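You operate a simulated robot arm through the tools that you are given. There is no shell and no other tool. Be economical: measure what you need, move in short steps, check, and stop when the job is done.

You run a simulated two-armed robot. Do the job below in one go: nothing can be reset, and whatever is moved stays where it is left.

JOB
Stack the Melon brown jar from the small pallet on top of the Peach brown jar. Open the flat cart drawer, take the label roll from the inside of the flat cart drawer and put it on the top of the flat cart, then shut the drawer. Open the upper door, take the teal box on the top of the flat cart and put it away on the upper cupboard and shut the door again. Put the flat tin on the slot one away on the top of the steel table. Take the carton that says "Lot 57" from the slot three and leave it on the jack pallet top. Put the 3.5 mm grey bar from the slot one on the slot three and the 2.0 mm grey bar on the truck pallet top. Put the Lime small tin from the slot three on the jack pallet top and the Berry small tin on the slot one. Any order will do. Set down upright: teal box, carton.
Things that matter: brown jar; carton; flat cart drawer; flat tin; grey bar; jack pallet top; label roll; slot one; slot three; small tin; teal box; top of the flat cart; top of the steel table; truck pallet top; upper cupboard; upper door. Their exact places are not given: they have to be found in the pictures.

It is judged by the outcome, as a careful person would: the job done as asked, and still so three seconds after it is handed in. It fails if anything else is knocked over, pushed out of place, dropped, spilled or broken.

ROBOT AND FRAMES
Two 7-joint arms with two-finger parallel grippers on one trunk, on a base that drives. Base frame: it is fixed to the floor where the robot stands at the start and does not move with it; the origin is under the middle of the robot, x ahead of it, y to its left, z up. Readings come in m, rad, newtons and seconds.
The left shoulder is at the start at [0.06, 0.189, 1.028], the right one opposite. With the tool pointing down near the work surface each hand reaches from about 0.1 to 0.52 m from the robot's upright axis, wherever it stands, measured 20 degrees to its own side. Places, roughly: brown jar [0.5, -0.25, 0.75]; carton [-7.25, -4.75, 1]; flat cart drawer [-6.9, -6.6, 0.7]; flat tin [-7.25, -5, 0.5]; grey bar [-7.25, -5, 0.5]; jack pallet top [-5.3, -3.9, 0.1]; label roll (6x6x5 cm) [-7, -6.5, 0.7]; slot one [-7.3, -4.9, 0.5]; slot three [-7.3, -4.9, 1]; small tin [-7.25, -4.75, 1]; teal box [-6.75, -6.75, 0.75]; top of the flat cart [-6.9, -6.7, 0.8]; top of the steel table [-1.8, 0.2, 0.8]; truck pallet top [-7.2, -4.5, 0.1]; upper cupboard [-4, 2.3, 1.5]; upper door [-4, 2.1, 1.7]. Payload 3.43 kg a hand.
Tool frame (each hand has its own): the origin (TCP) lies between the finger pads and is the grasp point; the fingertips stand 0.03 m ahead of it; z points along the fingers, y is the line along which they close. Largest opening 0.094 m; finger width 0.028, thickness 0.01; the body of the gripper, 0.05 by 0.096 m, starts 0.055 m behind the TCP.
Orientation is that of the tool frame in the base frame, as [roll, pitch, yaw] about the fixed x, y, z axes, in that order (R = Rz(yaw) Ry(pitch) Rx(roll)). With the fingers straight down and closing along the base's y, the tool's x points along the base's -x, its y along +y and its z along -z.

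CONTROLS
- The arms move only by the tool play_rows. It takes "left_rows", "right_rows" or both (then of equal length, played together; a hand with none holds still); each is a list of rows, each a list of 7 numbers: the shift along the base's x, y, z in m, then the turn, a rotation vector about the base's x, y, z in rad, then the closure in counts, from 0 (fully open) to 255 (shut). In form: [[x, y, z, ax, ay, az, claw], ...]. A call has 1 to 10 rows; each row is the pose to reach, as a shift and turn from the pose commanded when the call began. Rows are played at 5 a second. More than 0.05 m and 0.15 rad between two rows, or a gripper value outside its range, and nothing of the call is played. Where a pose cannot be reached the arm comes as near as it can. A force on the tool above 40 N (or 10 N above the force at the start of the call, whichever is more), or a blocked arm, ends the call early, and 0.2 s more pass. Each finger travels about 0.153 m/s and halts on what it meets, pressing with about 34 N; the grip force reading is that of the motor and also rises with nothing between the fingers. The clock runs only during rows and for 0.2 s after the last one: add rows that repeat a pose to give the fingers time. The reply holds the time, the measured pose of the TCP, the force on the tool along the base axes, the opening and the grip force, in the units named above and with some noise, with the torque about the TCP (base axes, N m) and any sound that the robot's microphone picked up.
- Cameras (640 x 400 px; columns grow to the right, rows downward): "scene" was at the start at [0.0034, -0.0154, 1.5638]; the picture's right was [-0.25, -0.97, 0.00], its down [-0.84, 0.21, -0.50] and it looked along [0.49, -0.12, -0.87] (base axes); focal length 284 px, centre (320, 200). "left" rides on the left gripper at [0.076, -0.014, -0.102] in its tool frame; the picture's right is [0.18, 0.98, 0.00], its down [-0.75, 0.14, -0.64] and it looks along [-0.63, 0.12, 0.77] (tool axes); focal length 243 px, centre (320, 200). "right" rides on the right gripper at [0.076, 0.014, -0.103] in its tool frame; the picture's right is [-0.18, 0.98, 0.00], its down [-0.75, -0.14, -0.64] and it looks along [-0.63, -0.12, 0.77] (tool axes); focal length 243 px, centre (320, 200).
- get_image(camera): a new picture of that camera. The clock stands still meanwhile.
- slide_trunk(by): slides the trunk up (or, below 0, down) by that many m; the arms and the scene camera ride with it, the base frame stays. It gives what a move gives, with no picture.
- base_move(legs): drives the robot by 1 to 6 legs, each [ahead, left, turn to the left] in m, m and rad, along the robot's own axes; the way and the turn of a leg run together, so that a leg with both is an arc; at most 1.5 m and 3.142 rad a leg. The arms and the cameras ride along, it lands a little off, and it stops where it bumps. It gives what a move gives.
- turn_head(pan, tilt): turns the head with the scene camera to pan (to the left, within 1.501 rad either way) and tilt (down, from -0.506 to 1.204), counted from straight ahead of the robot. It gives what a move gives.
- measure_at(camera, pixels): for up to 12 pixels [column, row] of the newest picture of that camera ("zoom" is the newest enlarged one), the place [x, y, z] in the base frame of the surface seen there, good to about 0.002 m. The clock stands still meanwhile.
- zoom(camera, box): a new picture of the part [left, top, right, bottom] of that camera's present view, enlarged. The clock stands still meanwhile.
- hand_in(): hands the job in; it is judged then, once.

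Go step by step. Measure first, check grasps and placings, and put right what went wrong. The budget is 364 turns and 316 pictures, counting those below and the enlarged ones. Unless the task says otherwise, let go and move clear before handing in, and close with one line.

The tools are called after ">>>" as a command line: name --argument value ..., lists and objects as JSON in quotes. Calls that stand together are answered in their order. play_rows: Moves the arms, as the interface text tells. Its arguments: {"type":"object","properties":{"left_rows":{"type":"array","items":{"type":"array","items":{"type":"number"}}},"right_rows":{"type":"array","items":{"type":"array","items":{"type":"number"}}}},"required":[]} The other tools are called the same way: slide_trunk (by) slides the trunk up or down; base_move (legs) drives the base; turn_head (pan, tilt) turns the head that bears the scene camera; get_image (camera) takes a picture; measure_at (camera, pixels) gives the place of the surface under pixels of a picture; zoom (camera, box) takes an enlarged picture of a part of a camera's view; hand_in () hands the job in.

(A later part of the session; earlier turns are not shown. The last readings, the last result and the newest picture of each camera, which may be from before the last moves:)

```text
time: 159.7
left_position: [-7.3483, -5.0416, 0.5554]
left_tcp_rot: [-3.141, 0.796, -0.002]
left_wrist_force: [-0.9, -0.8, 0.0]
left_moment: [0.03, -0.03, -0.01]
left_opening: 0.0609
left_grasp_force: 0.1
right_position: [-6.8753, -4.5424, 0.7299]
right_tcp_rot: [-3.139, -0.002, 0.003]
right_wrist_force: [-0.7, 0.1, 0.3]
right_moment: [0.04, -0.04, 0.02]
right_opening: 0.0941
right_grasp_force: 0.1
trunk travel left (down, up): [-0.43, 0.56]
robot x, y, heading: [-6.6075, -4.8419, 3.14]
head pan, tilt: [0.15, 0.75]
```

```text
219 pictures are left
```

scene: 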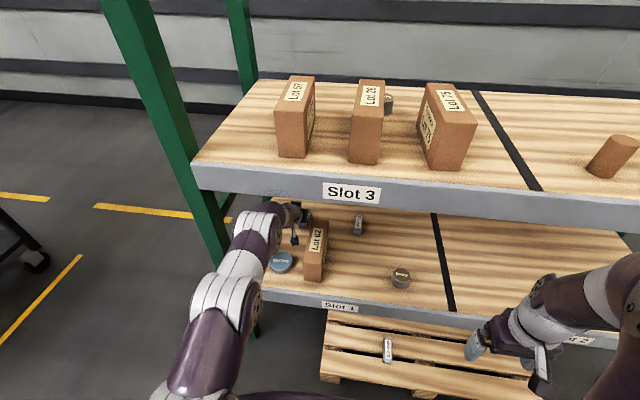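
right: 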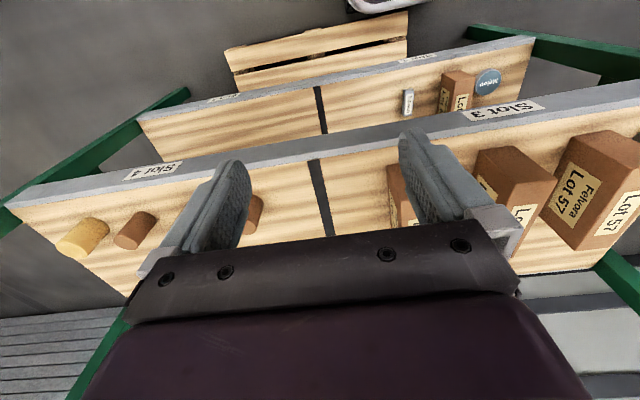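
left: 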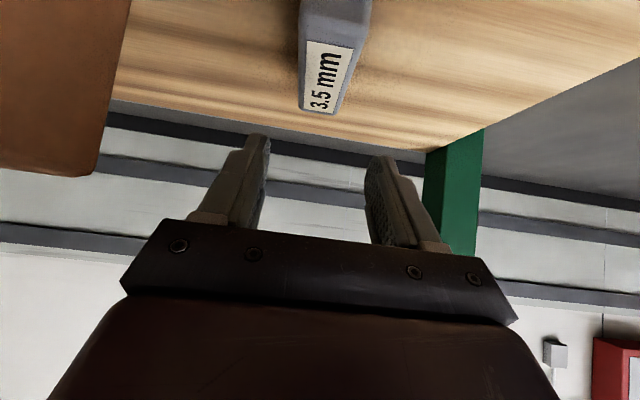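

Lower 6.4 cm straight down and check.

>>> play_rows --left_rows '[[0, 0, -0.025, 0, 0, 0, 90], [0, 0, -0.045, 0, 0, 0, 90], [0, 0, -0.058, 0, 0, 0, 90], [0, 0, -0.064, 0, 0, 0, 90], [0, 0, -0.064, 0, 0, 0, 90]]'

>>> get_image --camera "left"

```text
time: 160.9
left_position: [-7.348, -5.0426, 0.4931]
left_tcp_rot: [-3.14, 0.797, -0.002]
left_wrist_force: [-0.2, -0.1, -0.8]
left_moment: [0.0, 0.0, -0.01]
left_opening: 0.0607
left_grasp_force: 0.0
right_position: [-6.8746, -4.5425, 0.7296]
right_tcp_rot: [-3.138, -0.001, 0.001]
right_wrist_force: [-0.2, 0.1, 0.0]
right_moment: [-0.02, 0.02, 0.02]
right_opening: 0.094
right_grasp_force: 0.1
trunk travel left (down, up): [-0.43, 0.56]
robot x, y, heading: [-6.6088, -4.8444, 3.144]
head pan, tilt: [0.15, 0.75]
```

```text
218 pictures are left
```

left: 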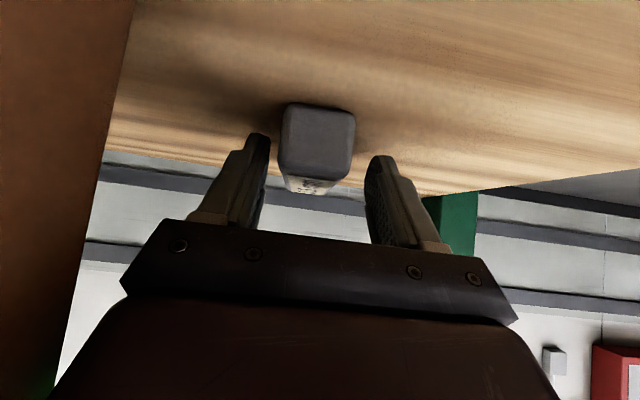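

Good straddle. Close, lift, check.

>>> play_rows --left_rows '[[0, 0, -0.002, 0, 0, 0, 90], [0, 0, -0.002, 0, 0, 0, 255], [0, 0, -0.002, 0, 0, 0, 255], [0, 0, -0.002, 0, 0, 0, 255], [0, 0, 0.03, 0, 0, 0, 255], [0, 0, 0.065, 0, 0, 0, 255], [0.02, 0, 0.07, 0, 0, 0, 255], [0.06, 0, 0.075, 0, 0, 0, 255], [0.06, 0, 0.075, 0, 0, 0, 255]]'

>>> get_image --camera "left"

```text
time: 162.9
left_position: [-7.2895, -5.0431, 0.5661]
left_tcp_rot: [3.141, 0.798, -0.004]
left_wrist_force: [1.0, 0.1, -0.8]
left_moment: [0.03, -0.01, 0.01]
left_opening: 0.0351
left_grasp_force: 33.5
right_position: [-6.8741, -4.5407, 0.7297]
right_tcp_rot: [-3.14, 0.001, 0.001]
right_wrist_force: [-0.6, -0.6, 0.0]
right_moment: [0.0, 0.02, -0.03]
right_opening: 0.094
right_grasp_force: 0.0
trunk travel left (down, up): [-0.43, 0.56]
robot x, y, heading: [-6.6068, -4.8418, 3.14]
head pan, tilt: [0.15, 0.75]
```

```text
217 pictures are left
```

left: 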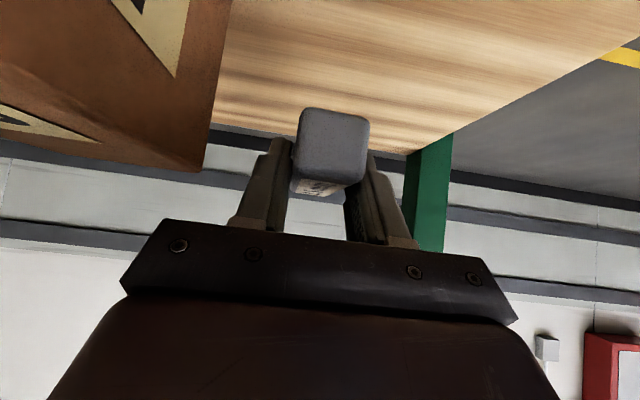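

Bar held. Back out 0.35, then raise the trunk by 0.5 to place it on slot three where Berry had stood.

>>> base_move --legs '[[-0.33, 0, 0]]'

>>> slide_trunk --by 0.4

>>> slide_trunk --by 0.12

>>> get_image --camera "scene"

>>> get_image --camera "left"

```text
time: 165.1
left_position: [-6.9547, -5.0443, 0.5659]
left_tcp_rot: [-3.141, 0.8, -0.002]
left_wrist_force: [0.1, 0.1, -0.8]
left_moment: [-0.02, 0.01, -0.02]
left_opening: 0.0354
left_grasp_force: 34.4
right_position: [-6.5418, -4.5415, 0.7305]
right_tcp_rot: [-3.138, 0.002, 0.002]
right_wrist_force: [0.7, 0.2, 0.4]
right_moment: [0.0, 0.01, 0.01]
right_opening: 0.094
right_grasp_force: 0.0
trunk travel left (down, up): [-0.43, 0.56]
robot x, y, heading: [-6.2733, -4.8436, 3.136]
head pan, tilt: [0.15, 0.75]
```

```text
time: 168.9
left_position: [-6.9561, -5.0438, 0.9662]
left_tcp_rot: [3.141, 0.798, -0.003]
left_wrist_force: [0.1, -0.3, -1.6]
left_moment: [0.01, -0.01, 0.0]
left_opening: 0.0354
left_grasp_force: 33.7
right_position: [-6.5433, -4.5429, 1.1305]
right_tcp_rot: [-3.138, 0.0, 0.002]
right_wrist_force: [0.5, 0.0, 0.1]
right_moment: [0.0, 0.01, 0.05]
right_opening: 0.094
right_grasp_force: 0.1
trunk travel left (down, up): [-0.83, 0.16]
robot x, y, heading: [-6.2751, -4.8413, 3.144]
head pan, tilt: [0.15, 0.75]
```

```text
time: 170.4
left_position: [-6.9571, -5.0433, 1.0864]
left_tcp_rot: [3.141, 0.798, -0.003]
left_wrist_force: [0.5, -0.3, -0.9]
left_moment: [0.0, 0.01, 0.05]
left_opening: 0.0352
left_grasp_force: 34.6
right_position: [-6.5438, -4.5433, 1.2502]
right_tcp_rot: [-3.14, 0.0, 0.002]
right_wrist_force: [-0.1, -0.6, -0.1]
right_moment: [0.01, -0.03, -0.01]
right_opening: 0.0939
right_grasp_force: 0.0
trunk travel left (down, up): [-0.95, 0.04]
robot x, y, heading: [-6.2722, -4.8443, 3.141]
head pan, tilt: [0.15, 0.75]
```

```text
216 pictures are left
```

scene: 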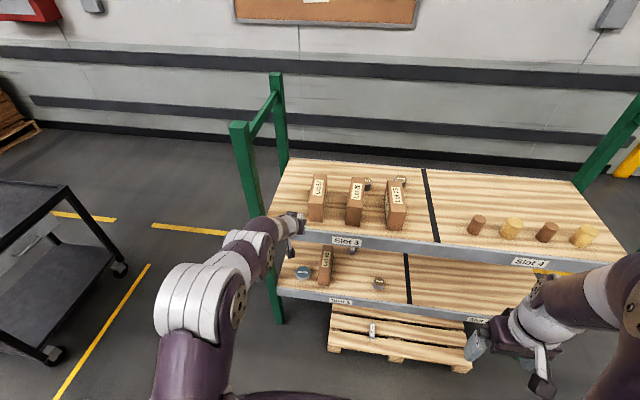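

```text
215 pictures are left
```

left: 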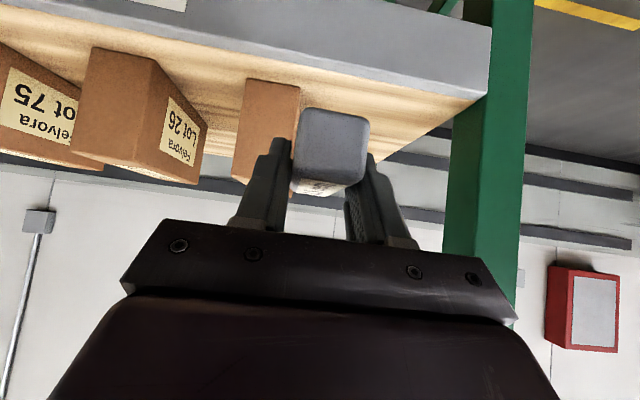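

Drive ahead 0.18 and left 0.05 to bring the bar above the free spot.

>>> base_move --legs '[[0, 0.05, 0], [0.18, 0, 0]]'

>>> get_image --camera "left"

```text
time: 172.4
left_position: [-7.132, -5.0929, 1.087]
left_tcp_rot: [3.14, 0.801, -0.004]
left_wrist_force: [-0.6, -0.4, -0.4]
left_moment: [0.0, 0.02, 0.04]
left_opening: 0.0352
left_grasp_force: 34.2
right_position: [-6.7166, -4.5909, 1.2505]
right_tcp_rot: [-3.139, 0.003, 0.002]
right_wrist_force: [0.1, -0.1, 0.4]
right_moment: [-0.03, 0.01, 0.0]
right_opening: 0.0941
right_grasp_force: 0.1
trunk travel left (down, up): [-0.95, 0.04]
robot x, y, heading: [-6.4523, -4.8953, 3.139]
head pan, tilt: [0.15, 0.75]
```

```text
214 pictures are left
```

left: 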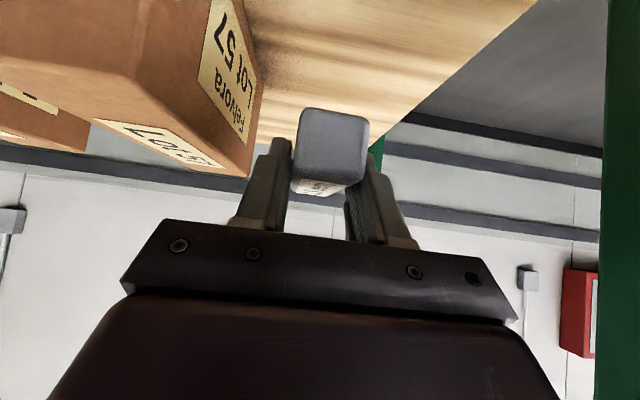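

Lower to z≈0.991.

>>> play_rows --left_rows '[[0, 0, -0.04, 0, 0, 0, 255], [0, 0, -0.075, 0, 0, 0, 255], [0, 0, -0.09, 0, 0, 0, 255], [0, 0, -0.095, 0, 0, 0, 255], [0, 0, -0.096, 0, 0, 0, 255]]'

>>> get_image --camera "left"

```text
time: 173.6
left_position: [-7.1355, -5.0937, 0.9915]
left_tcp_rot: [-3.141, 0.799, -0.001]
left_wrist_force: [1.0, -1.3, 3.1]
left_moment: [0.09, 0.23, 0.08]
left_opening: 0.0354
left_grasp_force: 33.7
right_position: [-6.7201, -4.5921, 1.2488]
right_tcp_rot: [-3.138, 0.001, 0.001]
right_wrist_force: [0.4, 0.3, -0.1]
right_moment: [-0.01, 0.0, -0.01]
right_opening: 0.0939
right_grasp_force: 0.1
trunk travel left (down, up): [-0.95, 0.04]
robot x, y, heading: [-6.4523, -4.8965, 3.14]
head pan, tilt: [0.15, 0.75]
```

```text
213 pictures are left
```

left: 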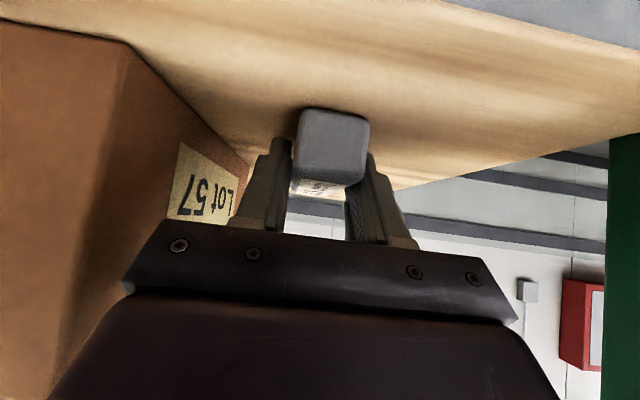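

Contact (3 N). Release modestly and lift straight up.

>>> play_rows --left_rows '[[0, 0, 0, 0, 0, 0, 180], [0, 0, 0, 0, 0, 0, 120], [0, 0, 0, 0, 0, 0, 110], [0.015, 0, 0.02, 0, 0, 0, 110], [0.03, 0, 0.05, 0, 0, 0, 110], [0.03, 0, 0.09, 0, 0, 0, 110], [0.03, 0, 0.135, 0, 0, 0, 60], [0.03, 0, 0.18, 0, 0, 0, 0], [0.03, 0, 0.2, 0, 0, 0, 0]]'

>>> get_image --camera "left"

>>> get_image --camera "scene"

```text
time: 175.6
left_position: [-7.1044, -5.0932, 1.1917]
left_tcp_rot: [3.14, 0.796, -0.003]
left_wrist_force: [0.1, 0.3, 0.5]
left_moment: [0.01, 0.01, 0.0]
left_opening: 0.094
left_grasp_force: 0.2
right_position: [-6.7201, -4.5932, 1.2501]
right_tcp_rot: [-3.137, 0.0, 0.002]
right_wrist_force: [0.7, 0.2, -0.2]
right_moment: [0.03, 0.01, 0.01]
right_opening: 0.0941
right_grasp_force: 0.1
trunk travel left (down, up): [-0.95, 0.04]
robot x, y, heading: [-6.4564, -4.8998, 3.139]
head pan, tilt: [0.15, 0.75]
```

```text
212 pictures are left
```

left: 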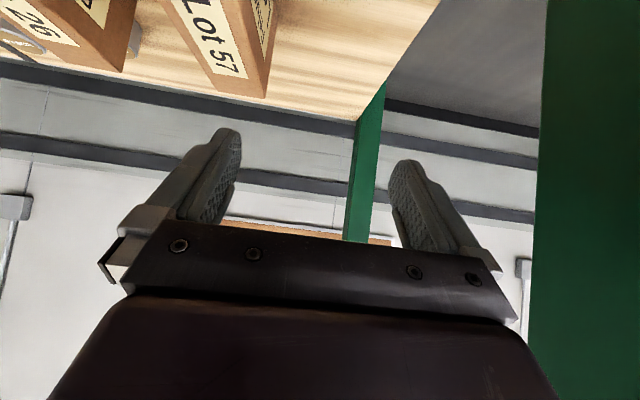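

```text
211 pictures are left
```

scene: 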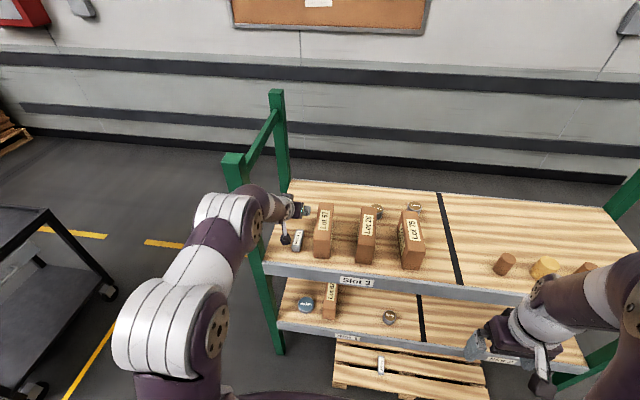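

3.5 bar sits on slot three. Next: Lot 57 with the left hand (vertical) — rotate the hand upright, then drive closer.

>>> play_rows --left_rows '[[0.02, 0.01, 0.02, 0, -0.14, 0, 0], [0.05, 0.03, 0.04, 0, -0.28, 0, 0], [0.08, 0.05, 0.05, 0, -0.42, 0, 0], [0.11, 0.07, 0.05, 0, -0.56, 0, 0], [0.14, 0.09, 0.05, 0, -0.7, 0, 0], [0.16, 0.1, 0.05, 0, -0.8, 0, 0], [0.16, 0.1, 0.05, 0, -0.8, 0, 0]]'

>>> base_move --legs '[[0.21, 0, 0]]'

>>> get_image --camera "left"

>>> get_image --camera "right"

```text
time: 177.2
left_position: [-6.9445, -4.9931, 1.2405]
left_tcp_rot: [-3.14, -0.003, -0.001]
left_wrist_force: [-0.7, 0.4, 0.2]
left_moment: [-0.02, 0.03, 0.01]
left_opening: 0.0942
left_grasp_force: 0.0
right_position: [-6.7203, -4.5928, 1.2502]
right_tcp_rot: [-3.137, -0.001, 0.003]
right_wrist_force: [-0.1, 0.8, -0.2]
right_moment: [-0.01, 0.01, 0.0]
right_opening: 0.0938
right_grasp_force: 0.0
trunk travel left (down, up): [-0.95, 0.04]
robot x, y, heading: [-6.4553, -4.8955, 3.137]
head pan, tilt: [0.15, 0.75]
```

```text
time: 178.9
left_position: [-7.1527, -4.9909, 1.241]
left_tcp_rot: [-3.14, 0.0, -0.002]
left_wrist_force: [0.1, -0.2, -0.2]
left_moment: [-0.02, 0.06, 0.0]
left_opening: 0.0941
left_grasp_force: 0.0
right_position: [-6.9283, -4.5917, 1.25]
right_tcp_rot: [-3.138, 0.005, 0.0]
right_wrist_force: [0.6, 0.0, -0.7]
right_moment: [-0.02, 0.03, -0.05]
right_opening: 0.0942
right_grasp_force: 0.2
trunk travel left (down, up): [-0.95, 0.04]
robot x, y, heading: [-6.6635, -4.8935, 3.137]
head pan, tilt: [0.15, 0.75]
```

```text
210 pictures are left
```

left: 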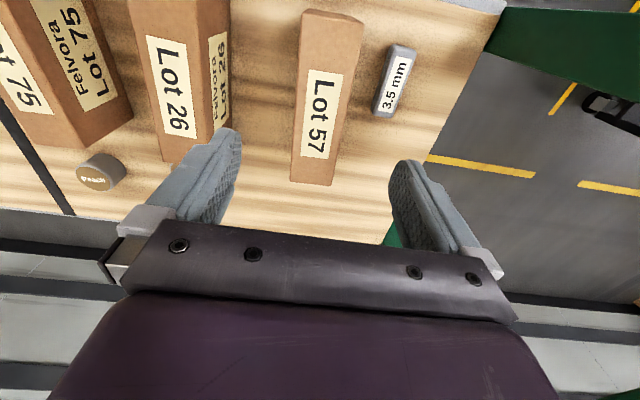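

```text
209 pictures are left
```

right: 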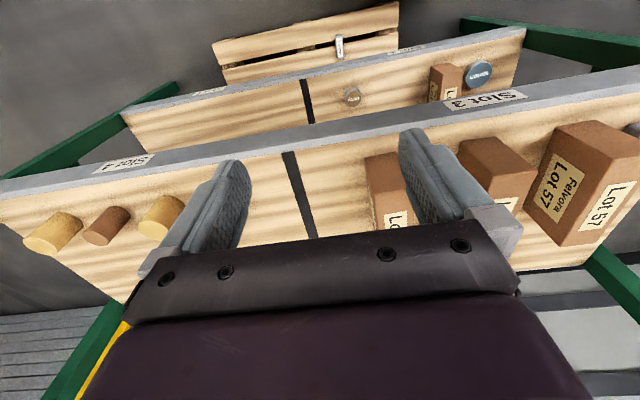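

Measure Lot 57's top edges.

>>> zoom --camera "left" --box '[270, 0, 430, 200]'

>>> measure_at --camera "zoom" --pixels '[[220, 195], [280, 200], [215, 350], [260, 355], [250, 280], [235, 100], [330, 160], [365, 120]]'

```text
2.00 times, centred on (350, 100) of left
```

zoom: 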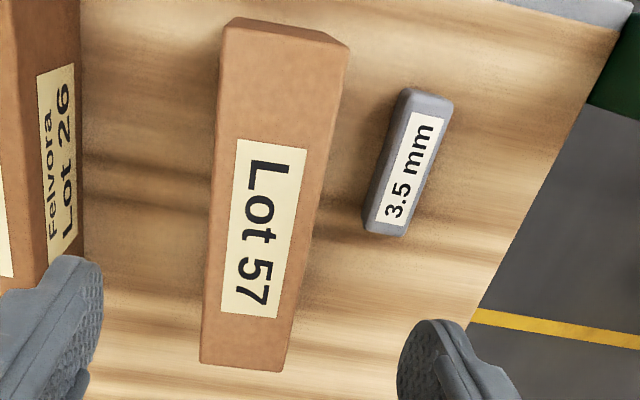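

```text
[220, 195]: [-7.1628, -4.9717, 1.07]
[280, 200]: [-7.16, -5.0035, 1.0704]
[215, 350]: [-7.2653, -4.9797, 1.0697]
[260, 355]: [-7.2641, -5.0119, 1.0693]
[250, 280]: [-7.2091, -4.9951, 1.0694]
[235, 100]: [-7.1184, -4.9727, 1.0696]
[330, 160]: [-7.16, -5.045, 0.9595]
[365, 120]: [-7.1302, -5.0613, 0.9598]
```

Carton centre (−7.18,−4.997), slightly yawed (~0.067). Descend with matching yaw and grip at z≈1.035.

>>> play_rows --left_rows '[[-0.01, -0.003, -0.04, 0, 0, 0.03, 0], [-0.02, -0.006, -0.08, 0, 0, 0.067, 0], [-0.027, -0.006, -0.12, 0, 0, 0.067, 0], [-0.027, -0.006, -0.16, 0, 0, 0.067, 0], [-0.027, -0.006, -0.19, 0, 0, 0.067, 0], [-0.027, -0.006, -0.206, 0, 0, 0.067, 0], [-0.027, -0.006, -0.206, 0, 0, 0.067, 0]]'

>>> get_image --camera "left"

```text
time: 180.5
left_position: [-7.1841, -4.9982, 1.034]
left_tcp_rot: [-3.139, -0.003, 0.063]
left_wrist_force: [-0.3, 0.5, -0.7]
left_moment: [0.01, 0.0, -0.02]
left_opening: 0.0941
left_grasp_force: 0.1
right_position: [-6.9317, -4.5925, 1.2505]
right_tcp_rot: [-3.138, -0.001, 0.001]
right_wrist_force: [0.1, 0.0, 0.1]
right_moment: [-0.01, -0.02, 0.0]
right_opening: 0.0941
right_grasp_force: 0.0
trunk travel left (down, up): [-0.95, 0.04]
robot x, y, heading: [-6.6636, -4.8921, 3.136]
head pan, tilt: [0.15, 0.75]
```

```text
207 pictures are left
```

left: 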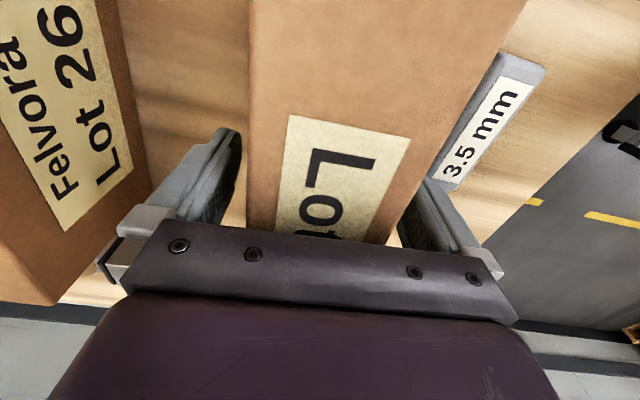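

Carton between the fingers. Close and lift.

>>> play_rows --left_rows '[[0, 0, 0, 0, 0, 0, 255], [0, 0, 0, 0, 0, 0, 255], [0, 0, 0, 0, 0, 0, 255], [0, 0, 0.03, 0, 0, 0, 255], [0, 0, 0.07, 0, 0, 0, 255], [0, 0, 0.11, 0, 0, 0, 255], [0, 0, 0.15, 0, 0, 0, 255], [0.03, 0, 0.18, 0, 0, 0, 255], [0.06, 0, 0.2, 0, 0, 0, 255], [0.1, 0, 0.2, 0, 0, 0, 255]]'

>>> get_image --camera "left"

>>> turn_head --pan 0.0 --tilt 0.9

>>> get_image --camera "scene"

```text
time: 182.7
left_position: [-7.0819, -4.9972, 1.2368]
left_tcp_rot: [-3.14, 0.001, 0.063]
left_wrist_force: [0.3, -0.1, -4.3]
left_moment: [0.01, -0.02, -0.01]
left_opening: 0.0644
left_grasp_force: 34.1
right_position: [-6.9312, -4.5923, 1.2503]
right_tcp_rot: [-3.138, 0.002, 0.0]
right_wrist_force: [0.4, -0.2, -0.6]
right_moment: [-0.04, -0.06, -0.03]
right_opening: 0.0942
right_grasp_force: 0.1
trunk travel left (down, up): [-0.95, 0.04]
robot x, y, heading: [-6.663, -4.8937, 3.141]
head pan, tilt: [0.15, 0.75]
```

```text
206 pictures are left
```

left: 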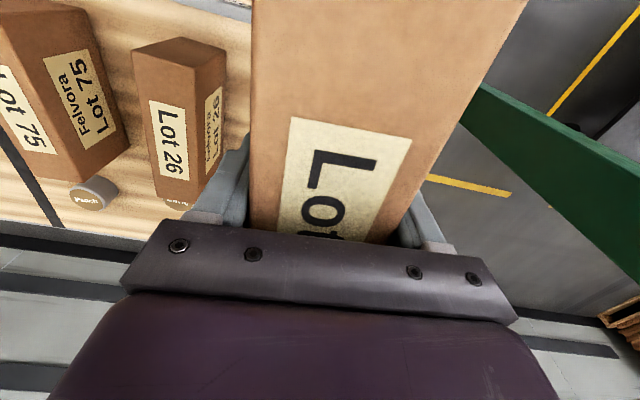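

```text
time: 183.4
left_position: [-7.0822, -4.9979, 1.2347]
left_tcp_rot: [-3.14, -0.003, 0.063]
left_wrist_force: [-0.3, 0.2, -3.2]
left_moment: [0.0, -0.05, 0.0]
left_opening: 0.0643
left_grasp_force: 34.1
right_position: [-6.9311, -4.5915, 1.2494]
right_tcp_rot: [-3.137, 0.002, -0.001]
right_wrist_force: [-0.2, 0.4, 1.0]
right_moment: [-0.02, -0.02, -0.02]
right_opening: 0.094
right_grasp_force: 0.1
trunk travel left (down, up): [-0.95, 0.04]
robot x, y, heading: [-6.6643, -4.8936, 3.135]
head pan, tilt: [0.0, 0.901]
```

```text
205 pictures are left
```

scene: 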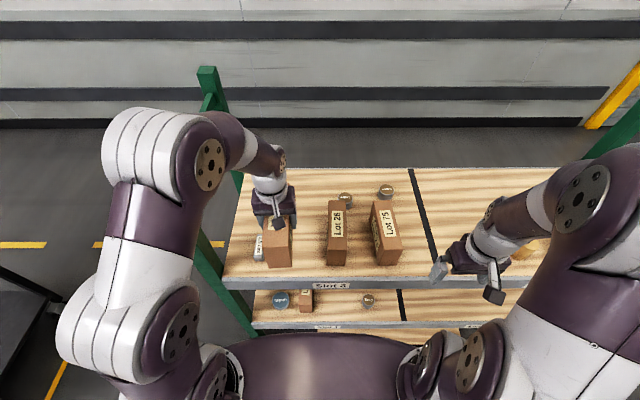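

Carton held. Measure Lime and its neighbours.

>>> zoom --camera "scene" --box '[310, 165, 430, 275]'

>>> measure_at --camera "zoom" --pixels '[[165, 165], [205, 165], [183, 150], [183, 180], [183, 200], [120, 195], [190, 200], [330, 185], [370, 140], [410, 140], [120, 400], [195, 400]]'

```text
3.64 times, centred on (370, 220) of scene
```

zoom: 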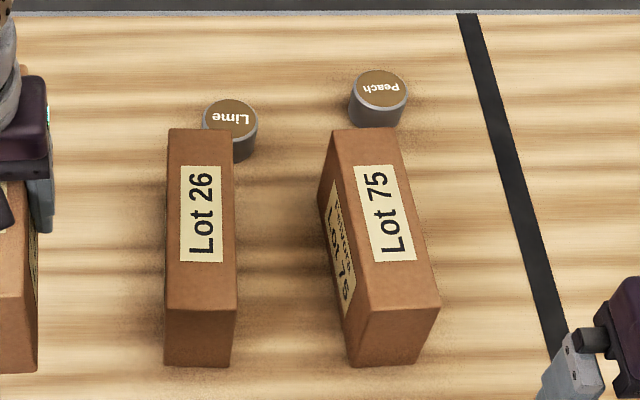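

```text
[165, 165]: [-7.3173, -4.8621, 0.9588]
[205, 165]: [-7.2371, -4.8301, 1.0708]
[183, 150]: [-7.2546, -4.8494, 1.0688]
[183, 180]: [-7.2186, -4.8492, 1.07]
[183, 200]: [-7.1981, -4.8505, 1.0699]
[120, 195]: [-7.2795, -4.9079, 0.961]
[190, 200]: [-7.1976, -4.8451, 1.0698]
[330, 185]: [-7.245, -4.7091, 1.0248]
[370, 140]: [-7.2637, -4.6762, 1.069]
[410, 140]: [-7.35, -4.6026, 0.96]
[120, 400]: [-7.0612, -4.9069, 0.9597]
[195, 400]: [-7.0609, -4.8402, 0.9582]
```

>>> measure_at --camera "zoom" --pixels '[[230, 118], [208, 118], [253, 118], [230, 103], [232, 133], [245, 155], [170, 132], [230, 132], [335, 133], [325, 170]]'

```text
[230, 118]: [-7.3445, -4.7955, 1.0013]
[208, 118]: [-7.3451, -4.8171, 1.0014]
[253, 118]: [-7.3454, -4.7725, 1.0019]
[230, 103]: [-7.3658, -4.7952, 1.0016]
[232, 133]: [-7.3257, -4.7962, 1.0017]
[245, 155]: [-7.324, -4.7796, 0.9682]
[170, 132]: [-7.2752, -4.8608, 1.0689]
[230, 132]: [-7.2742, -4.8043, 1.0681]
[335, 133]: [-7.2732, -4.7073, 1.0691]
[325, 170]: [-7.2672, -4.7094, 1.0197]
```

Lime: centre (−7.345,−4.795), top 1.0015. I send the right hand above it, vertical, to test reach.

>>> play_rows --right_rows '[[-0.04, -0.02, 0, 0, 0, 0, 0], [-0.08, -0.04, 0, 0, 0, 0, 0], [-0.12, -0.06, 0, 0, 0, 0, 0], [-0.16, -0.08, 0, 0, 0, 0, 0], [-0.2, -0.1, 0, 0, 0, 0, 0], [-0.24, -0.12, 0, 0, 0, 0, 0], [-0.28, -0.14, -0.01, 0, 0, 0, 0], [-0.32, -0.16, -0.02, 0, 0, 0, 0], [-0.36, -0.18, -0.03, 0, 0, 0, 0], [-0.4, -0.2, -0.04, 0, 0, 0, 0]]'

>>> get_image --camera "right"

```text
time: 185.6
left_position: [-7.0842, -4.9975, 1.234]
left_tcp_rot: [-3.14, -0.003, 0.062]
left_wrist_force: [0.0, -0.1, -4.3]
left_moment: [0.01, 0.0, 0.0]
left_opening: 0.0643
left_grasp_force: 33.6
right_position: [-7.2471, -4.7662, 1.196]
right_tcp_rot: [-3.138, 0.0, 0.001]
right_wrist_force: [0.4, -0.4, -0.4]
right_moment: [0.02, 0.04, 0.01]
right_opening: 0.094
right_grasp_force: 0.0
right hand out of reach, approached as far as the arm can: row 8, 9, 10
trunk travel left (down, up): [-0.95, 0.04]
robot x, y, heading: [-6.6665, -4.8949, 3.139]
head pan, tilt: [0.0, 0.901]
```

```text
203 pictures are left
```

right: 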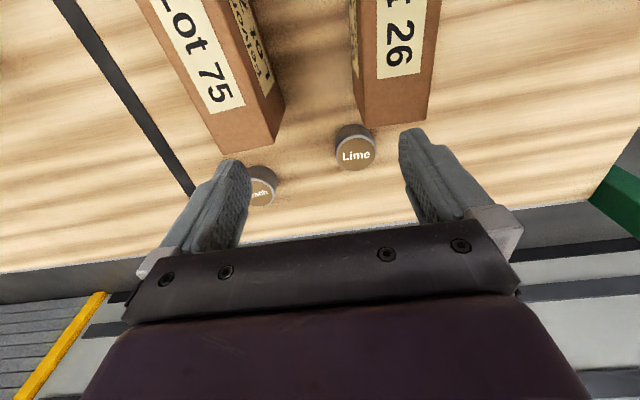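

Vertical reach ends at x=−7.247. I'll tilt 0.35 and yaw 0.3 so the gripper's camera block hangs in the gap between Lot 26 and Lot 75.

>>> base_move --legs '[[0.013, 0, 0]]'

>>> play_rows --right_rows '[[0.0, 0, 0, -0.0131, 0.0868, 0.0742, 0], [0.0, 0, 0, -0.0262, 0.1736, 0.1484, 0], [0, 0, 0, -0.0394, 0.2605, 0.2227, 0], [0, 0, 0, -0.0525, 0.3473, 0.2969, 0], [-0.03, -0.01, 0, -0.0525, 0.3473, 0.2969, 0], [-0.06, -0.02, -0.01, -0.0525, 0.3473, 0.2969, 0], [-0.088, -0.021, -0.04, -0.0525, 0.3473, 0.2969, 0], [-0.088, -0.021, -0.07, -0.0525, 0.3473, 0.2969, 0], [-0.088, -0.021, -0.07, -0.0525, 0.3473, 0.2969, 0]]'

>>> get_image --camera "right"

```text
time: 186.3
left_position: [-7.0928, -4.9965, 1.236]
left_tcp_rot: [-3.141, 0.001, 0.061]
left_wrist_force: [0.4, 0.7, -3.4]
left_moment: [0.01, -0.01, 0.02]
left_opening: 0.0643
left_grasp_force: 34.3
right_position: [-7.2555, -4.7661, 1.1962]
right_tcp_rot: [-3.138, 0.003, 0.0]
right_wrist_force: [0.8, -0.2, -0.2]
right_moment: [0.0, 0.06, 0.01]
right_opening: 0.0941
right_grasp_force: 0.1
trunk travel left (down, up): [-0.95, 0.04]
robot x, y, heading: [-6.6763, -4.8939, 3.138]
head pan, tilt: [0.0, 0.901]
```

```text
time: 188.3
left_position: [-7.0959, -4.9968, 1.2341]
left_tcp_rot: [-3.14, -0.003, 0.063]
left_wrist_force: [0.6, 0.2, -4.0]
left_moment: [-0.03, 0.01, 0.01]
left_opening: 0.0642
left_grasp_force: 34.3
right_position: [-7.3474, -4.7881, 1.1255]
right_tcp_rot: [-3.138, 0.351, 0.299]
right_wrist_force: [-0.9, -1.1, 0.4]
right_moment: [0.01, 0.05, -0.01]
right_opening: 0.0939
right_grasp_force: 0.1
trunk travel left (down, up): [-0.95, 0.04]
robot x, y, heading: [-6.6774, -4.8932, 3.139]
head pan, tilt: [0.0, 0.901]
```

```text
202 pictures are left
```

right: 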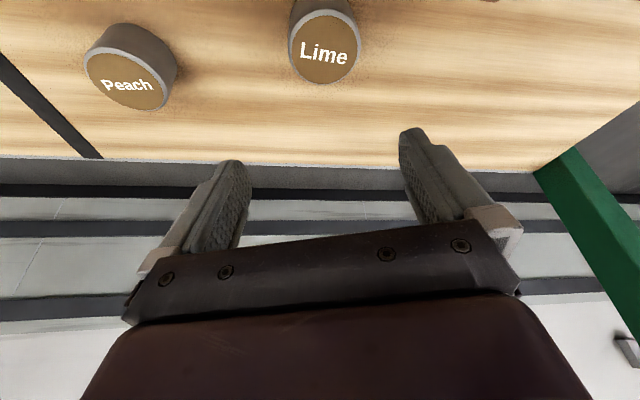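

Reached. Lime is centred at col 322. Descend to z≈1.0.

>>> play_rows --right_rows '[[0, 0, -0.04, 0, 0, 0, 0], [0, 0, -0.08, 0, 0, 0, 0], [0, 0, -0.11, 0, 0, 0, 0], [0, 0, -0.128, 0, 0, 0, 0], [0, 0, -0.128, 0, 0, 0, 0]]'

>>> get_image --camera "right"

>>> zoom --camera "scene" --box '[290, 140, 450, 280]'

```text
time: 189.5
left_position: [-7.0964, -4.9961, 1.2349]
left_tcp_rot: [-3.139, -0.002, 0.064]
left_wrist_force: [-0.9, -0.8, -3.7]
left_moment: [0.02, 0.02, -0.01]
left_opening: 0.0643
left_grasp_force: 34.3
right_position: [-7.3461, -4.7865, 0.9973]
right_tcp_rot: [-3.138, 0.349, 0.3]
right_wrist_force: [0.3, 0.4, 0.6]
right_moment: [-0.01, 0.02, 0.0]
right_opening: 0.094
right_grasp_force: 0.1
trunk travel left (down, up): [-0.95, 0.04]
robot x, y, heading: [-6.6785, -4.8943, 3.14]
head pan, tilt: [0.0, 0.901]
```

```text
201 pictures are left
```

right: 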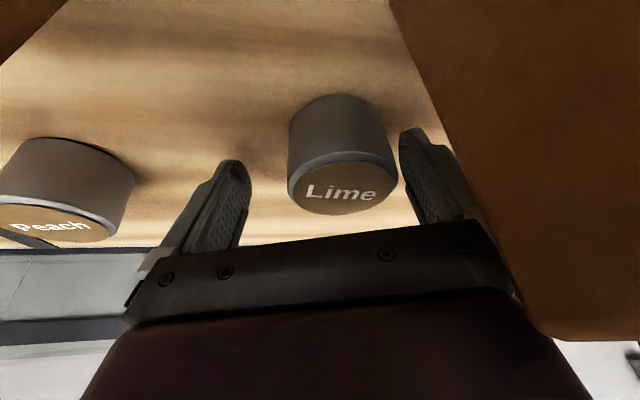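

```text
2.86 times, centred on (370, 210) of scene
```

zoom: 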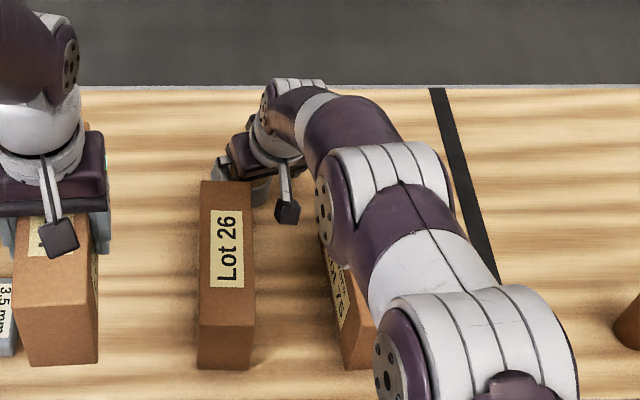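

Good clearance. Close and lift straight up.

>>> play_rows --right_rows '[[0, -0.004, 0, 0, 0, 0, 0], [0, -0.004, 0, 0, 0, 0, 255], [0, -0.004, 0, 0, 0, 0, 255], [0, -0.004, 0, 0, 0, 0, 255], [0, -0.004, 0.04, 0, 0, 0, 255], [0, -0.004, 0.08, 0, 0, 0, 255], [0, -0.004, 0.12, 0, 0, 0, 255], [0, -0.004, 0.16, 0, 0, 0, 255], [0.02, 0, 0.2, 0, 0, 0, 255], [0.02, 0, 0.2, 0, 0, 0, 255]]'

>>> get_image --camera "right"

```text
time: 191.7
left_position: [-7.0963, -4.9966, 1.2337]
left_tcp_rot: [-3.139, -0.004, 0.062]
left_wrist_force: [-0.5, -1.0, -3.6]
left_moment: [0.01, 0.01, 0.01]
left_opening: 0.0644
left_grasp_force: 34.1
right_position: [-7.3266, -4.7853, 1.1973]
right_tcp_rot: [-3.14, 0.35, 0.299]
right_wrist_force: [0.7, -0.1, -1.2]
right_moment: [-0.02, 0.0, 0.02]
right_opening: 0.0574
right_grasp_force: 33.6
trunk travel left (down, up): [-0.95, 0.04]
robot x, y, heading: [-6.6788, -4.8944, 3.137]
head pan, tilt: [0.0, 0.901]
```

```text
199 pictures are left
```

right: 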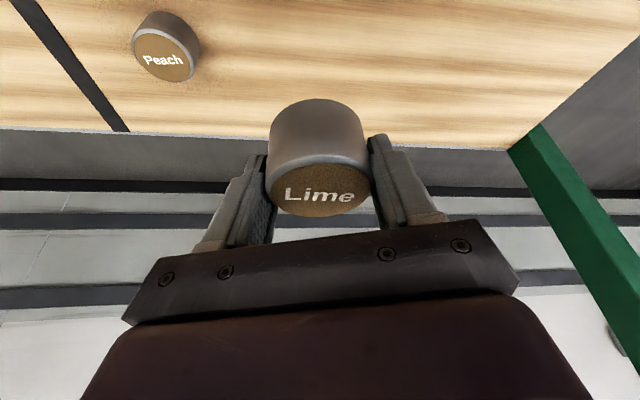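

Lime held. I tuck the right hand a bit, back off, and turn around (to the right) toward the jack pallet.

>>> play_rows --right_rows '[[0.04, 0, 0.02, 0, 0, 0, 255], [0.08, 0.02, 0.02, 0, 0, 0, 255], [0.12, 0.04, 0.02, 0, 0, 0, 255], [0.15, 0.06, 0.02, 0, 0, 0, 255], [0.17, 0.08, 0.02, 0, 0, 0, 255]]'

>>> base_move --legs '[[-0.38, 0, 0], [0, 0, -3.14], [0, 1.0, 0]]'

>>> turn_head --pan 0.0 --tilt 0.9

>>> get_image --camera "scene"

```text
time: 192.9
left_position: [-7.0957, -4.9963, 1.2351]
left_tcp_rot: [-3.141, -0.002, 0.063]
left_wrist_force: [0.3, 0.1, -3.9]
left_moment: [-0.04, 0.0, 0.01]
left_opening: 0.0643
left_grasp_force: 34.4
right_position: [-7.1554, -4.7042, 1.2178]
right_tcp_rot: [-3.139, 0.351, 0.301]
right_wrist_force: [0.0, 0.2, -0.2]
right_moment: [-0.02, -0.01, -0.01]
right_opening: 0.0575
right_grasp_force: 33.6
trunk travel left (down, up): [-0.95, 0.04]
robot x, y, heading: [-6.6776, -4.8929, 3.139]
head pan, tilt: [0.0, 0.901]
```

```text
time: 207.5
left_position: [-5.8831, -3.779, 1.2347]
left_tcp_rot: [-3.141, -0.003, -3.075]
left_wrist_force: [-0.5, -0.4, -3.4]
left_moment: [-0.03, 0.03, 0.02]
left_opening: 0.064
left_grasp_force: 33.8
right_position: [-5.8224, -4.0706, 1.2183]
right_tcp_rot: [-3.139, 0.352, -2.838]
right_wrist_force: [-0.5, 0.7, -0.6]
right_moment: [0.02, -0.03, 0.03]
right_opening: 0.0575
right_grasp_force: 34.3
trunk travel left (down, up): [-0.95, 0.04]
robot x, y, heading: [-6.3044, -3.8854, 0.001]
head pan, tilt: [0.0, 0.901]
```

```text
time: 208.1
left_position: [-5.883, -3.7795, 1.2347]
left_tcp_rot: [-3.14, -0.003, -3.075]
left_wrist_force: [-0.8, -0.9, -3.3]
left_moment: [0.0, -0.01, 0.01]
left_opening: 0.0641
left_grasp_force: 34.6
right_position: [-5.8213, -4.071, 1.2188]
right_tcp_rot: [-3.138, 0.351, -2.838]
right_wrist_force: [0.5, -1.4, -1.6]
right_moment: [-0.04, 0.03, 0.02]
right_opening: 0.0575
right_grasp_force: 34.2
trunk travel left (down, up): [-0.95, 0.04]
robot x, y, heading: [-6.3015, -3.8826, 0.002]
head pan, tilt: [0.0, 0.901]
```

```text
198 pictures are left
```

scene: 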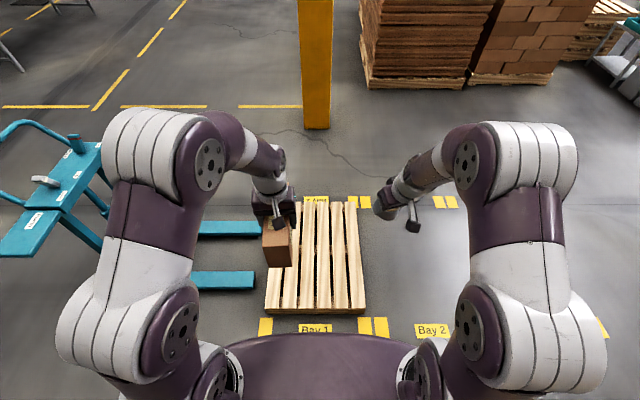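

Facing the jack pallet. Measure its slats.

>>> measure_at --camera "scene" --pixels '[[270, 308], [287, 305], [298, 300], [315, 300], [325, 300], [342, 300], [357, 300], [362, 308], [350, 205], [305, 205], [340, 260], [310, 260]]'

>>> zoom --camera "scene" --box '[250, 190, 380, 320]'

```text
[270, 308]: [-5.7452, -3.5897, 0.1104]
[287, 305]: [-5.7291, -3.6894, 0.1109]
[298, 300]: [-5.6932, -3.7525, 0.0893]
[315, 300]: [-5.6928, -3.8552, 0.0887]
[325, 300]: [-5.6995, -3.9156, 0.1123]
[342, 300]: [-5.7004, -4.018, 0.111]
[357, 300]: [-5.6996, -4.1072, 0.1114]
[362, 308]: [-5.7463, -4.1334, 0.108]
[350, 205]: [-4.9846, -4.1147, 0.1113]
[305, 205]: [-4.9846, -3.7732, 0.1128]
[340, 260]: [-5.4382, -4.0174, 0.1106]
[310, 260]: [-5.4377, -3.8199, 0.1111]
```

```text
3.08 times, centred on (315, 255) of scene
```

zoom: 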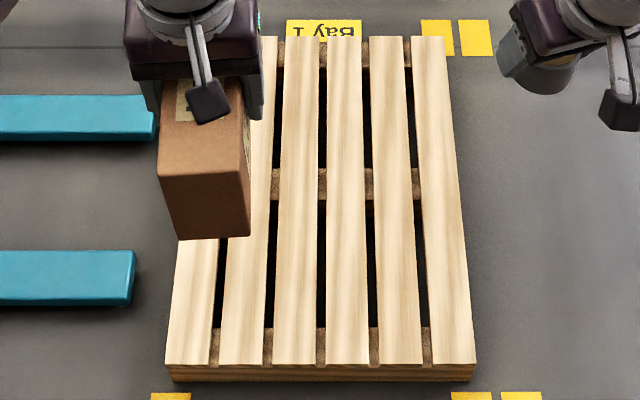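

Pallet x −5.75…−4.97, y −4.13…−3.57, top 0.111, slats along x. Lower the trunk 0.8 m, then drive ahead 0.27.

>>> slide_trunk --by -0.4

>>> slide_trunk --by -0.4

>>> base_move --legs '[[0.27, 0, 0]]'

>>> get_image --camera "scene"

```text
time: 211.9
left_position: [-5.8838, -3.7803, 0.8346]
left_tcp_rot: [-3.14, -0.003, -3.076]
left_wrist_force: [0.5, -1.6, -4.2]
left_moment: [0.0, 0.02, 0.01]
left_opening: 0.0642
left_grasp_force: 33.9
right_position: [-5.8229, -4.069, 0.8189]
right_tcp_rot: [-3.139, 0.35, -2.837]
right_wrist_force: [0.3, 0.8, -0.9]
right_moment: [0.0, -0.02, 0.02]
right_opening: 0.0576
right_grasp_force: 34.0
trunk travel left (down, up): [-0.55, 0.44]
robot x, y, heading: [-6.3033, -3.8819, -0.001]
head pan, tilt: [0.0, 0.901]
```

```text
time: 215.8
left_position: [-5.8844, -3.7784, 0.4346]
left_tcp_rot: [-3.14, -0.003, -3.076]
left_wrist_force: [0.5, 0.5, -4.1]
left_moment: [-0.01, 0.02, -0.01]
left_opening: 0.0643
left_grasp_force: 34.0
right_position: [-5.8219, -4.0706, 0.4188]
right_tcp_rot: [-3.138, 0.351, -2.839]
right_wrist_force: [-0.1, 0.0, -0.7]
right_moment: [0.02, 0.04, 0.01]
right_opening: 0.0571
right_grasp_force: 33.8
trunk travel left (down, up): [-0.15, 0.84]
robot x, y, heading: [-6.3016, -3.8822, -0.003]
head pan, tilt: [0.0, 0.901]
```

```text
time: 217.7
left_position: [-5.6147, -3.7786, 0.4358]
left_tcp_rot: [-3.14, -0.005, -3.075]
left_wrist_force: [0.2, -0.7, -2.7]
left_moment: [0.0, 0.02, 0.01]
left_opening: 0.0643
left_grasp_force: 34.0
right_position: [-5.5514, -4.0688, 0.4172]
right_tcp_rot: [-3.139, 0.35, -2.837]
right_wrist_force: [1.0, 0.5, -1.3]
right_moment: [0.03, 0.0, 0.0]
right_opening: 0.0575
right_grasp_force: 34.1
trunk travel left (down, up): [-0.15, 0.84]
robot x, y, heading: [-6.0292, -3.8838, -0.003]
head pan, tilt: [0.0, 0.901]
```

```text
196 pictures are left
```

scene: 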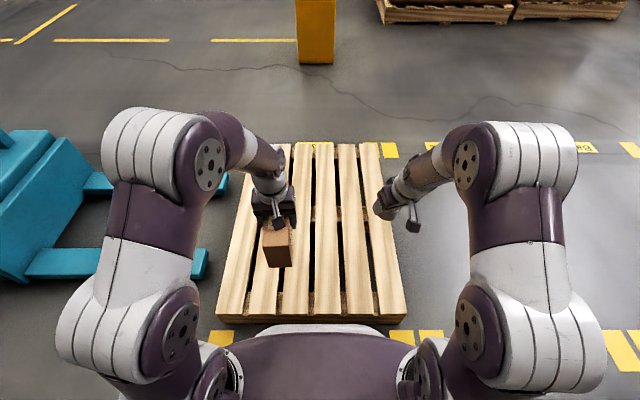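

Lower both: carton to slat at y≈−3.71, Lime to slat at y≈−4.00, stopping ~1.5 cm above.

>>> play_rows --left_rows '[[0.02, 0.02, -0.03, 0, 0, 0, 255], [0.04, 0.045, -0.06, 0, 0, 0, 255], [0.065, 0.068, -0.09, 0, 0, 0, 255], [0.065, 0.068, -0.13, 0, 0, 0, 255], [0.065, 0.068, -0.17, 0, 0, 0, 255], [0.065, 0.068, -0.21, 0, 0, 0, 255], [0.065, 0.068, -0.232, 0, 0, 0, 255], [0.065, 0.068, -0.232, 0, 0, 0, 255]]' --right_rows '[[0.02, 0.02, -0.03, 0, 0, 0, 255], [0.04, 0.045, -0.06, 0, 0, 0, 255], [0.05, 0.068, -0.09, 0, 0, 0, 255], [0.05, 0.068, -0.13, 0, 0, 0, 255], [0.05, 0.068, -0.17, 0, 0, 0, 255], [0.05, 0.068, -0.21, 0, 0, 0, 255], [0.05, 0.068, -0.253, 0, 0, 0, 255], [0.05, 0.068, -0.253, 0, 0, 0, 255]]'

>>> get_image --camera "left"

>>> get_image --camera "right"

```text
time: 219.5
left_position: [-5.5504, -3.7102, 0.202]
left_tcp_rot: [-3.141, -0.004, -3.073]
left_wrist_force: [0.2, -0.3, -3.4]
left_moment: [-0.01, 0.02, -0.02]
left_opening: 0.0642
left_grasp_force: 34.1
right_position: [-5.5026, -4.0019, 0.166]
right_tcp_rot: [-3.138, 0.349, -2.836]
right_wrist_force: [0.0, 0.7, -1.4]
right_moment: [-0.04, 0.01, -0.01]
right_opening: 0.0577
right_grasp_force: 34.0
trunk travel left (down, up): [-0.15, 0.84]
robot x, y, heading: [-6.0304, -3.8799, -0.001]
head pan, tilt: [0.0, 0.901]
```

```text
195 pictures are left
```

left: 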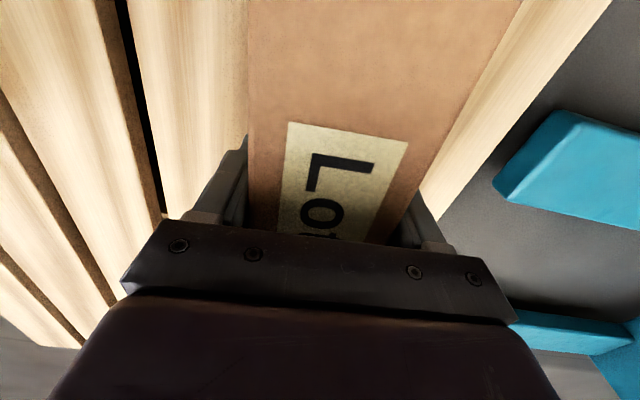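

```text
194 pictures are left
```

right: 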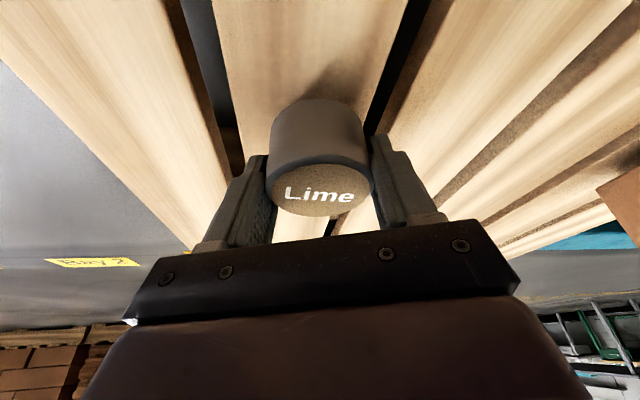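

Both well above slats. Lower the rest.

>>> play_rows --left_rows '[[0, 0, -0.008, 0, 0, 0, 255], [0, 0, -0.013, 0, 0, 0, 255], [0, 0, -0.016, 0, 0, 0, 255], [0, 0, -0.016, 0, 0, 0, 255]]' --right_rows '[[0, -0.002, -0.008, 0, 0, 0, 255], [0, -0.003, -0.014, 0, 0, 0, 255], [0, -0.003, -0.017, 0, 0, 0, 255], [0, -0.003, -0.017, 0, 0, 0, 255]]'

```text
time: 220.5
left_position: [-5.5495, -3.7104, 0.1868]
left_tcp_rot: [-3.139, -0.001, -3.074]
left_wrist_force: [0.1, 0.2, -4.0]
left_moment: [-0.02, 0.04, -0.02]
left_opening: 0.0641
left_grasp_force: 33.9
right_position: [-5.5015, -4.0043, 0.1505]
right_tcp_rot: [-3.137, 0.352, -2.837]
right_wrist_force: [-3.4, 0.5, 18.6]
right_moment: [-0.28, 0.53, -0.02]
right_opening: 0.0575
right_grasp_force: 33.4
trunk travel left (down, up): [-0.15, 0.84]
robot x, y, heading: [-6.0307, -3.8885, -0.004]
head pan, tilt: [0.0, 0.901]
```

Lime touches; release it. Carton down 3 mm more.

>>> play_rows --left_rows '[[0, 0, -0.001, 0, 0, 0, 255], [0, 0, -0.002, 0, 0, 0, 255], [0, 0, -0.003, 0, 0, 0, 255], [0, 0, -0.003, 0, 0, 0, 255]]' --right_rows '[[0, 0, 0.0015, 0, 0, 0, 255], [0, 0, 0.0015, 0, 0, 0, 120], [0, 0, 0.0015, 0, 0, 0, 20], [0, 0, 0.0015, 0, 0, 0, 20]]'

```text
time: 221.5
left_position: [-5.55, -3.7106, 0.1858]
left_tcp_rot: [-3.141, 0.002, -3.073]
left_wrist_force: [-9.0, 2.7, 31.2]
left_moment: [0.16, -0.07, -0.02]
left_opening: 0.0645
left_grasp_force: 33.6
right_position: [-5.5023, -4.0049, 0.1524]
right_tcp_rot: [-3.137, 0.354, -2.835]
right_wrist_force: [0.6, -0.3, -0.2]
right_moment: [-0.01, -0.01, 0.01]
right_opening: 0.0866
right_grasp_force: 0.2
trunk travel left (down, up): [-0.15, 0.84]
robot x, y, heading: [-6.0362, -3.884, -0.001]
head pan, tilt: [0.0, 0.901]
```

Both are seated. Release the carton (easing up 2 mm) and raise both hands.

>>> play_rows --left_rows '[[0, 0, 0.0025, 0, 0, 0, 255], [0, 0, 0.0025, 0, 0, 0, 120], [0, 0, 0.0025, 0, 0, 0, 0], [0, 0, 0.0025, 0, 0, 0, 0], [0, 0, 0.04, 0, 0, 0, 0], [0, 0, 0.08, 0, 0, 0, 0], [0, 0, 0.12, 0, 0, 0, 0], [0, 0, 0.16, 0, 0, 0, 0], [0, 0, 0.2, 0, 0, 0, 0]]' --right_rows '[[0, 0, 0, 0, 0, 0, 0], [0, 0, 0, 0, 0, 0, 0], [0, 0, 0, 0, 0, 0, 0], [0, 0, 0.02, 0, 0, 0, 0], [0, 0, 0.06, 0, 0, 0, 0], [0, 0, 0.1, 0, 0, 0, 0], [0, 0, 0.14, 0, 0, 0, 0], [0, 0, 0.18, 0, 0, 0, 0], [0, 0, 0.2, 0, 0, 0, 0]]'

>>> get_image --camera "scene"

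>>> get_image --camera "left"

>>> get_image --camera "right"

```text
time: 223.5
left_position: [-5.5475, -3.7093, 0.3834]
left_tcp_rot: [-3.139, -0.004, -3.072]
left_wrist_force: [0.2, -0.8, -1.2]
left_moment: [0.03, 0.0, 0.0]
left_opening: 0.094
left_grasp_force: 0.0
right_position: [-5.5039, -4.0031, 0.3501]
right_tcp_rot: [-3.139, 0.348, -2.836]
right_wrist_force: [0.1, 0.5, -0.1]
right_moment: [-0.05, 0.0, 0.01]
right_opening: 0.094
right_grasp_force: 0.1
trunk travel left (down, up): [-0.15, 0.84]
robot x, y, heading: [-6.0329, -3.8816, -0.002]
head pan, tilt: [0.0, 0.901]
```

```text
193 pictures are left
```

scene: 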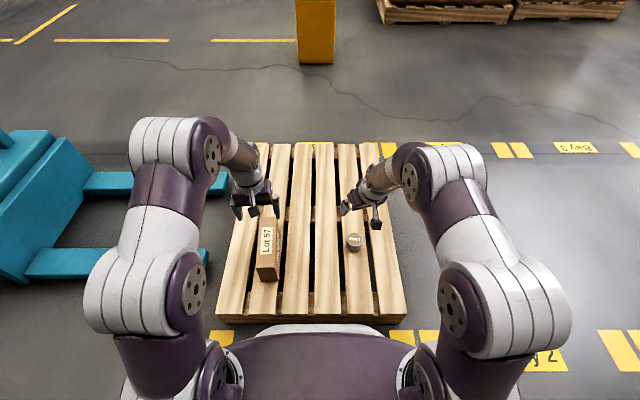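

```text
192 pictures are left
```

left: 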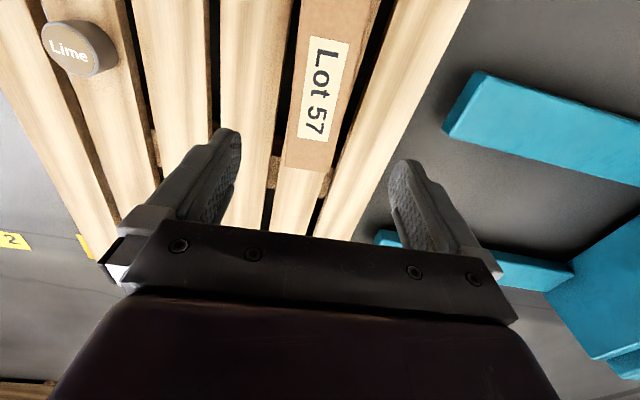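

```text
191 pictures are left
```

right: 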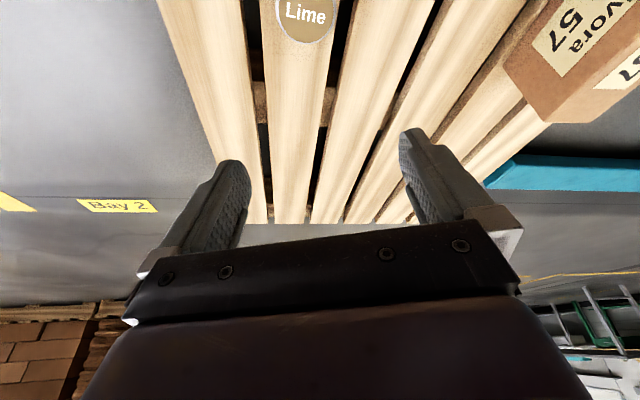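

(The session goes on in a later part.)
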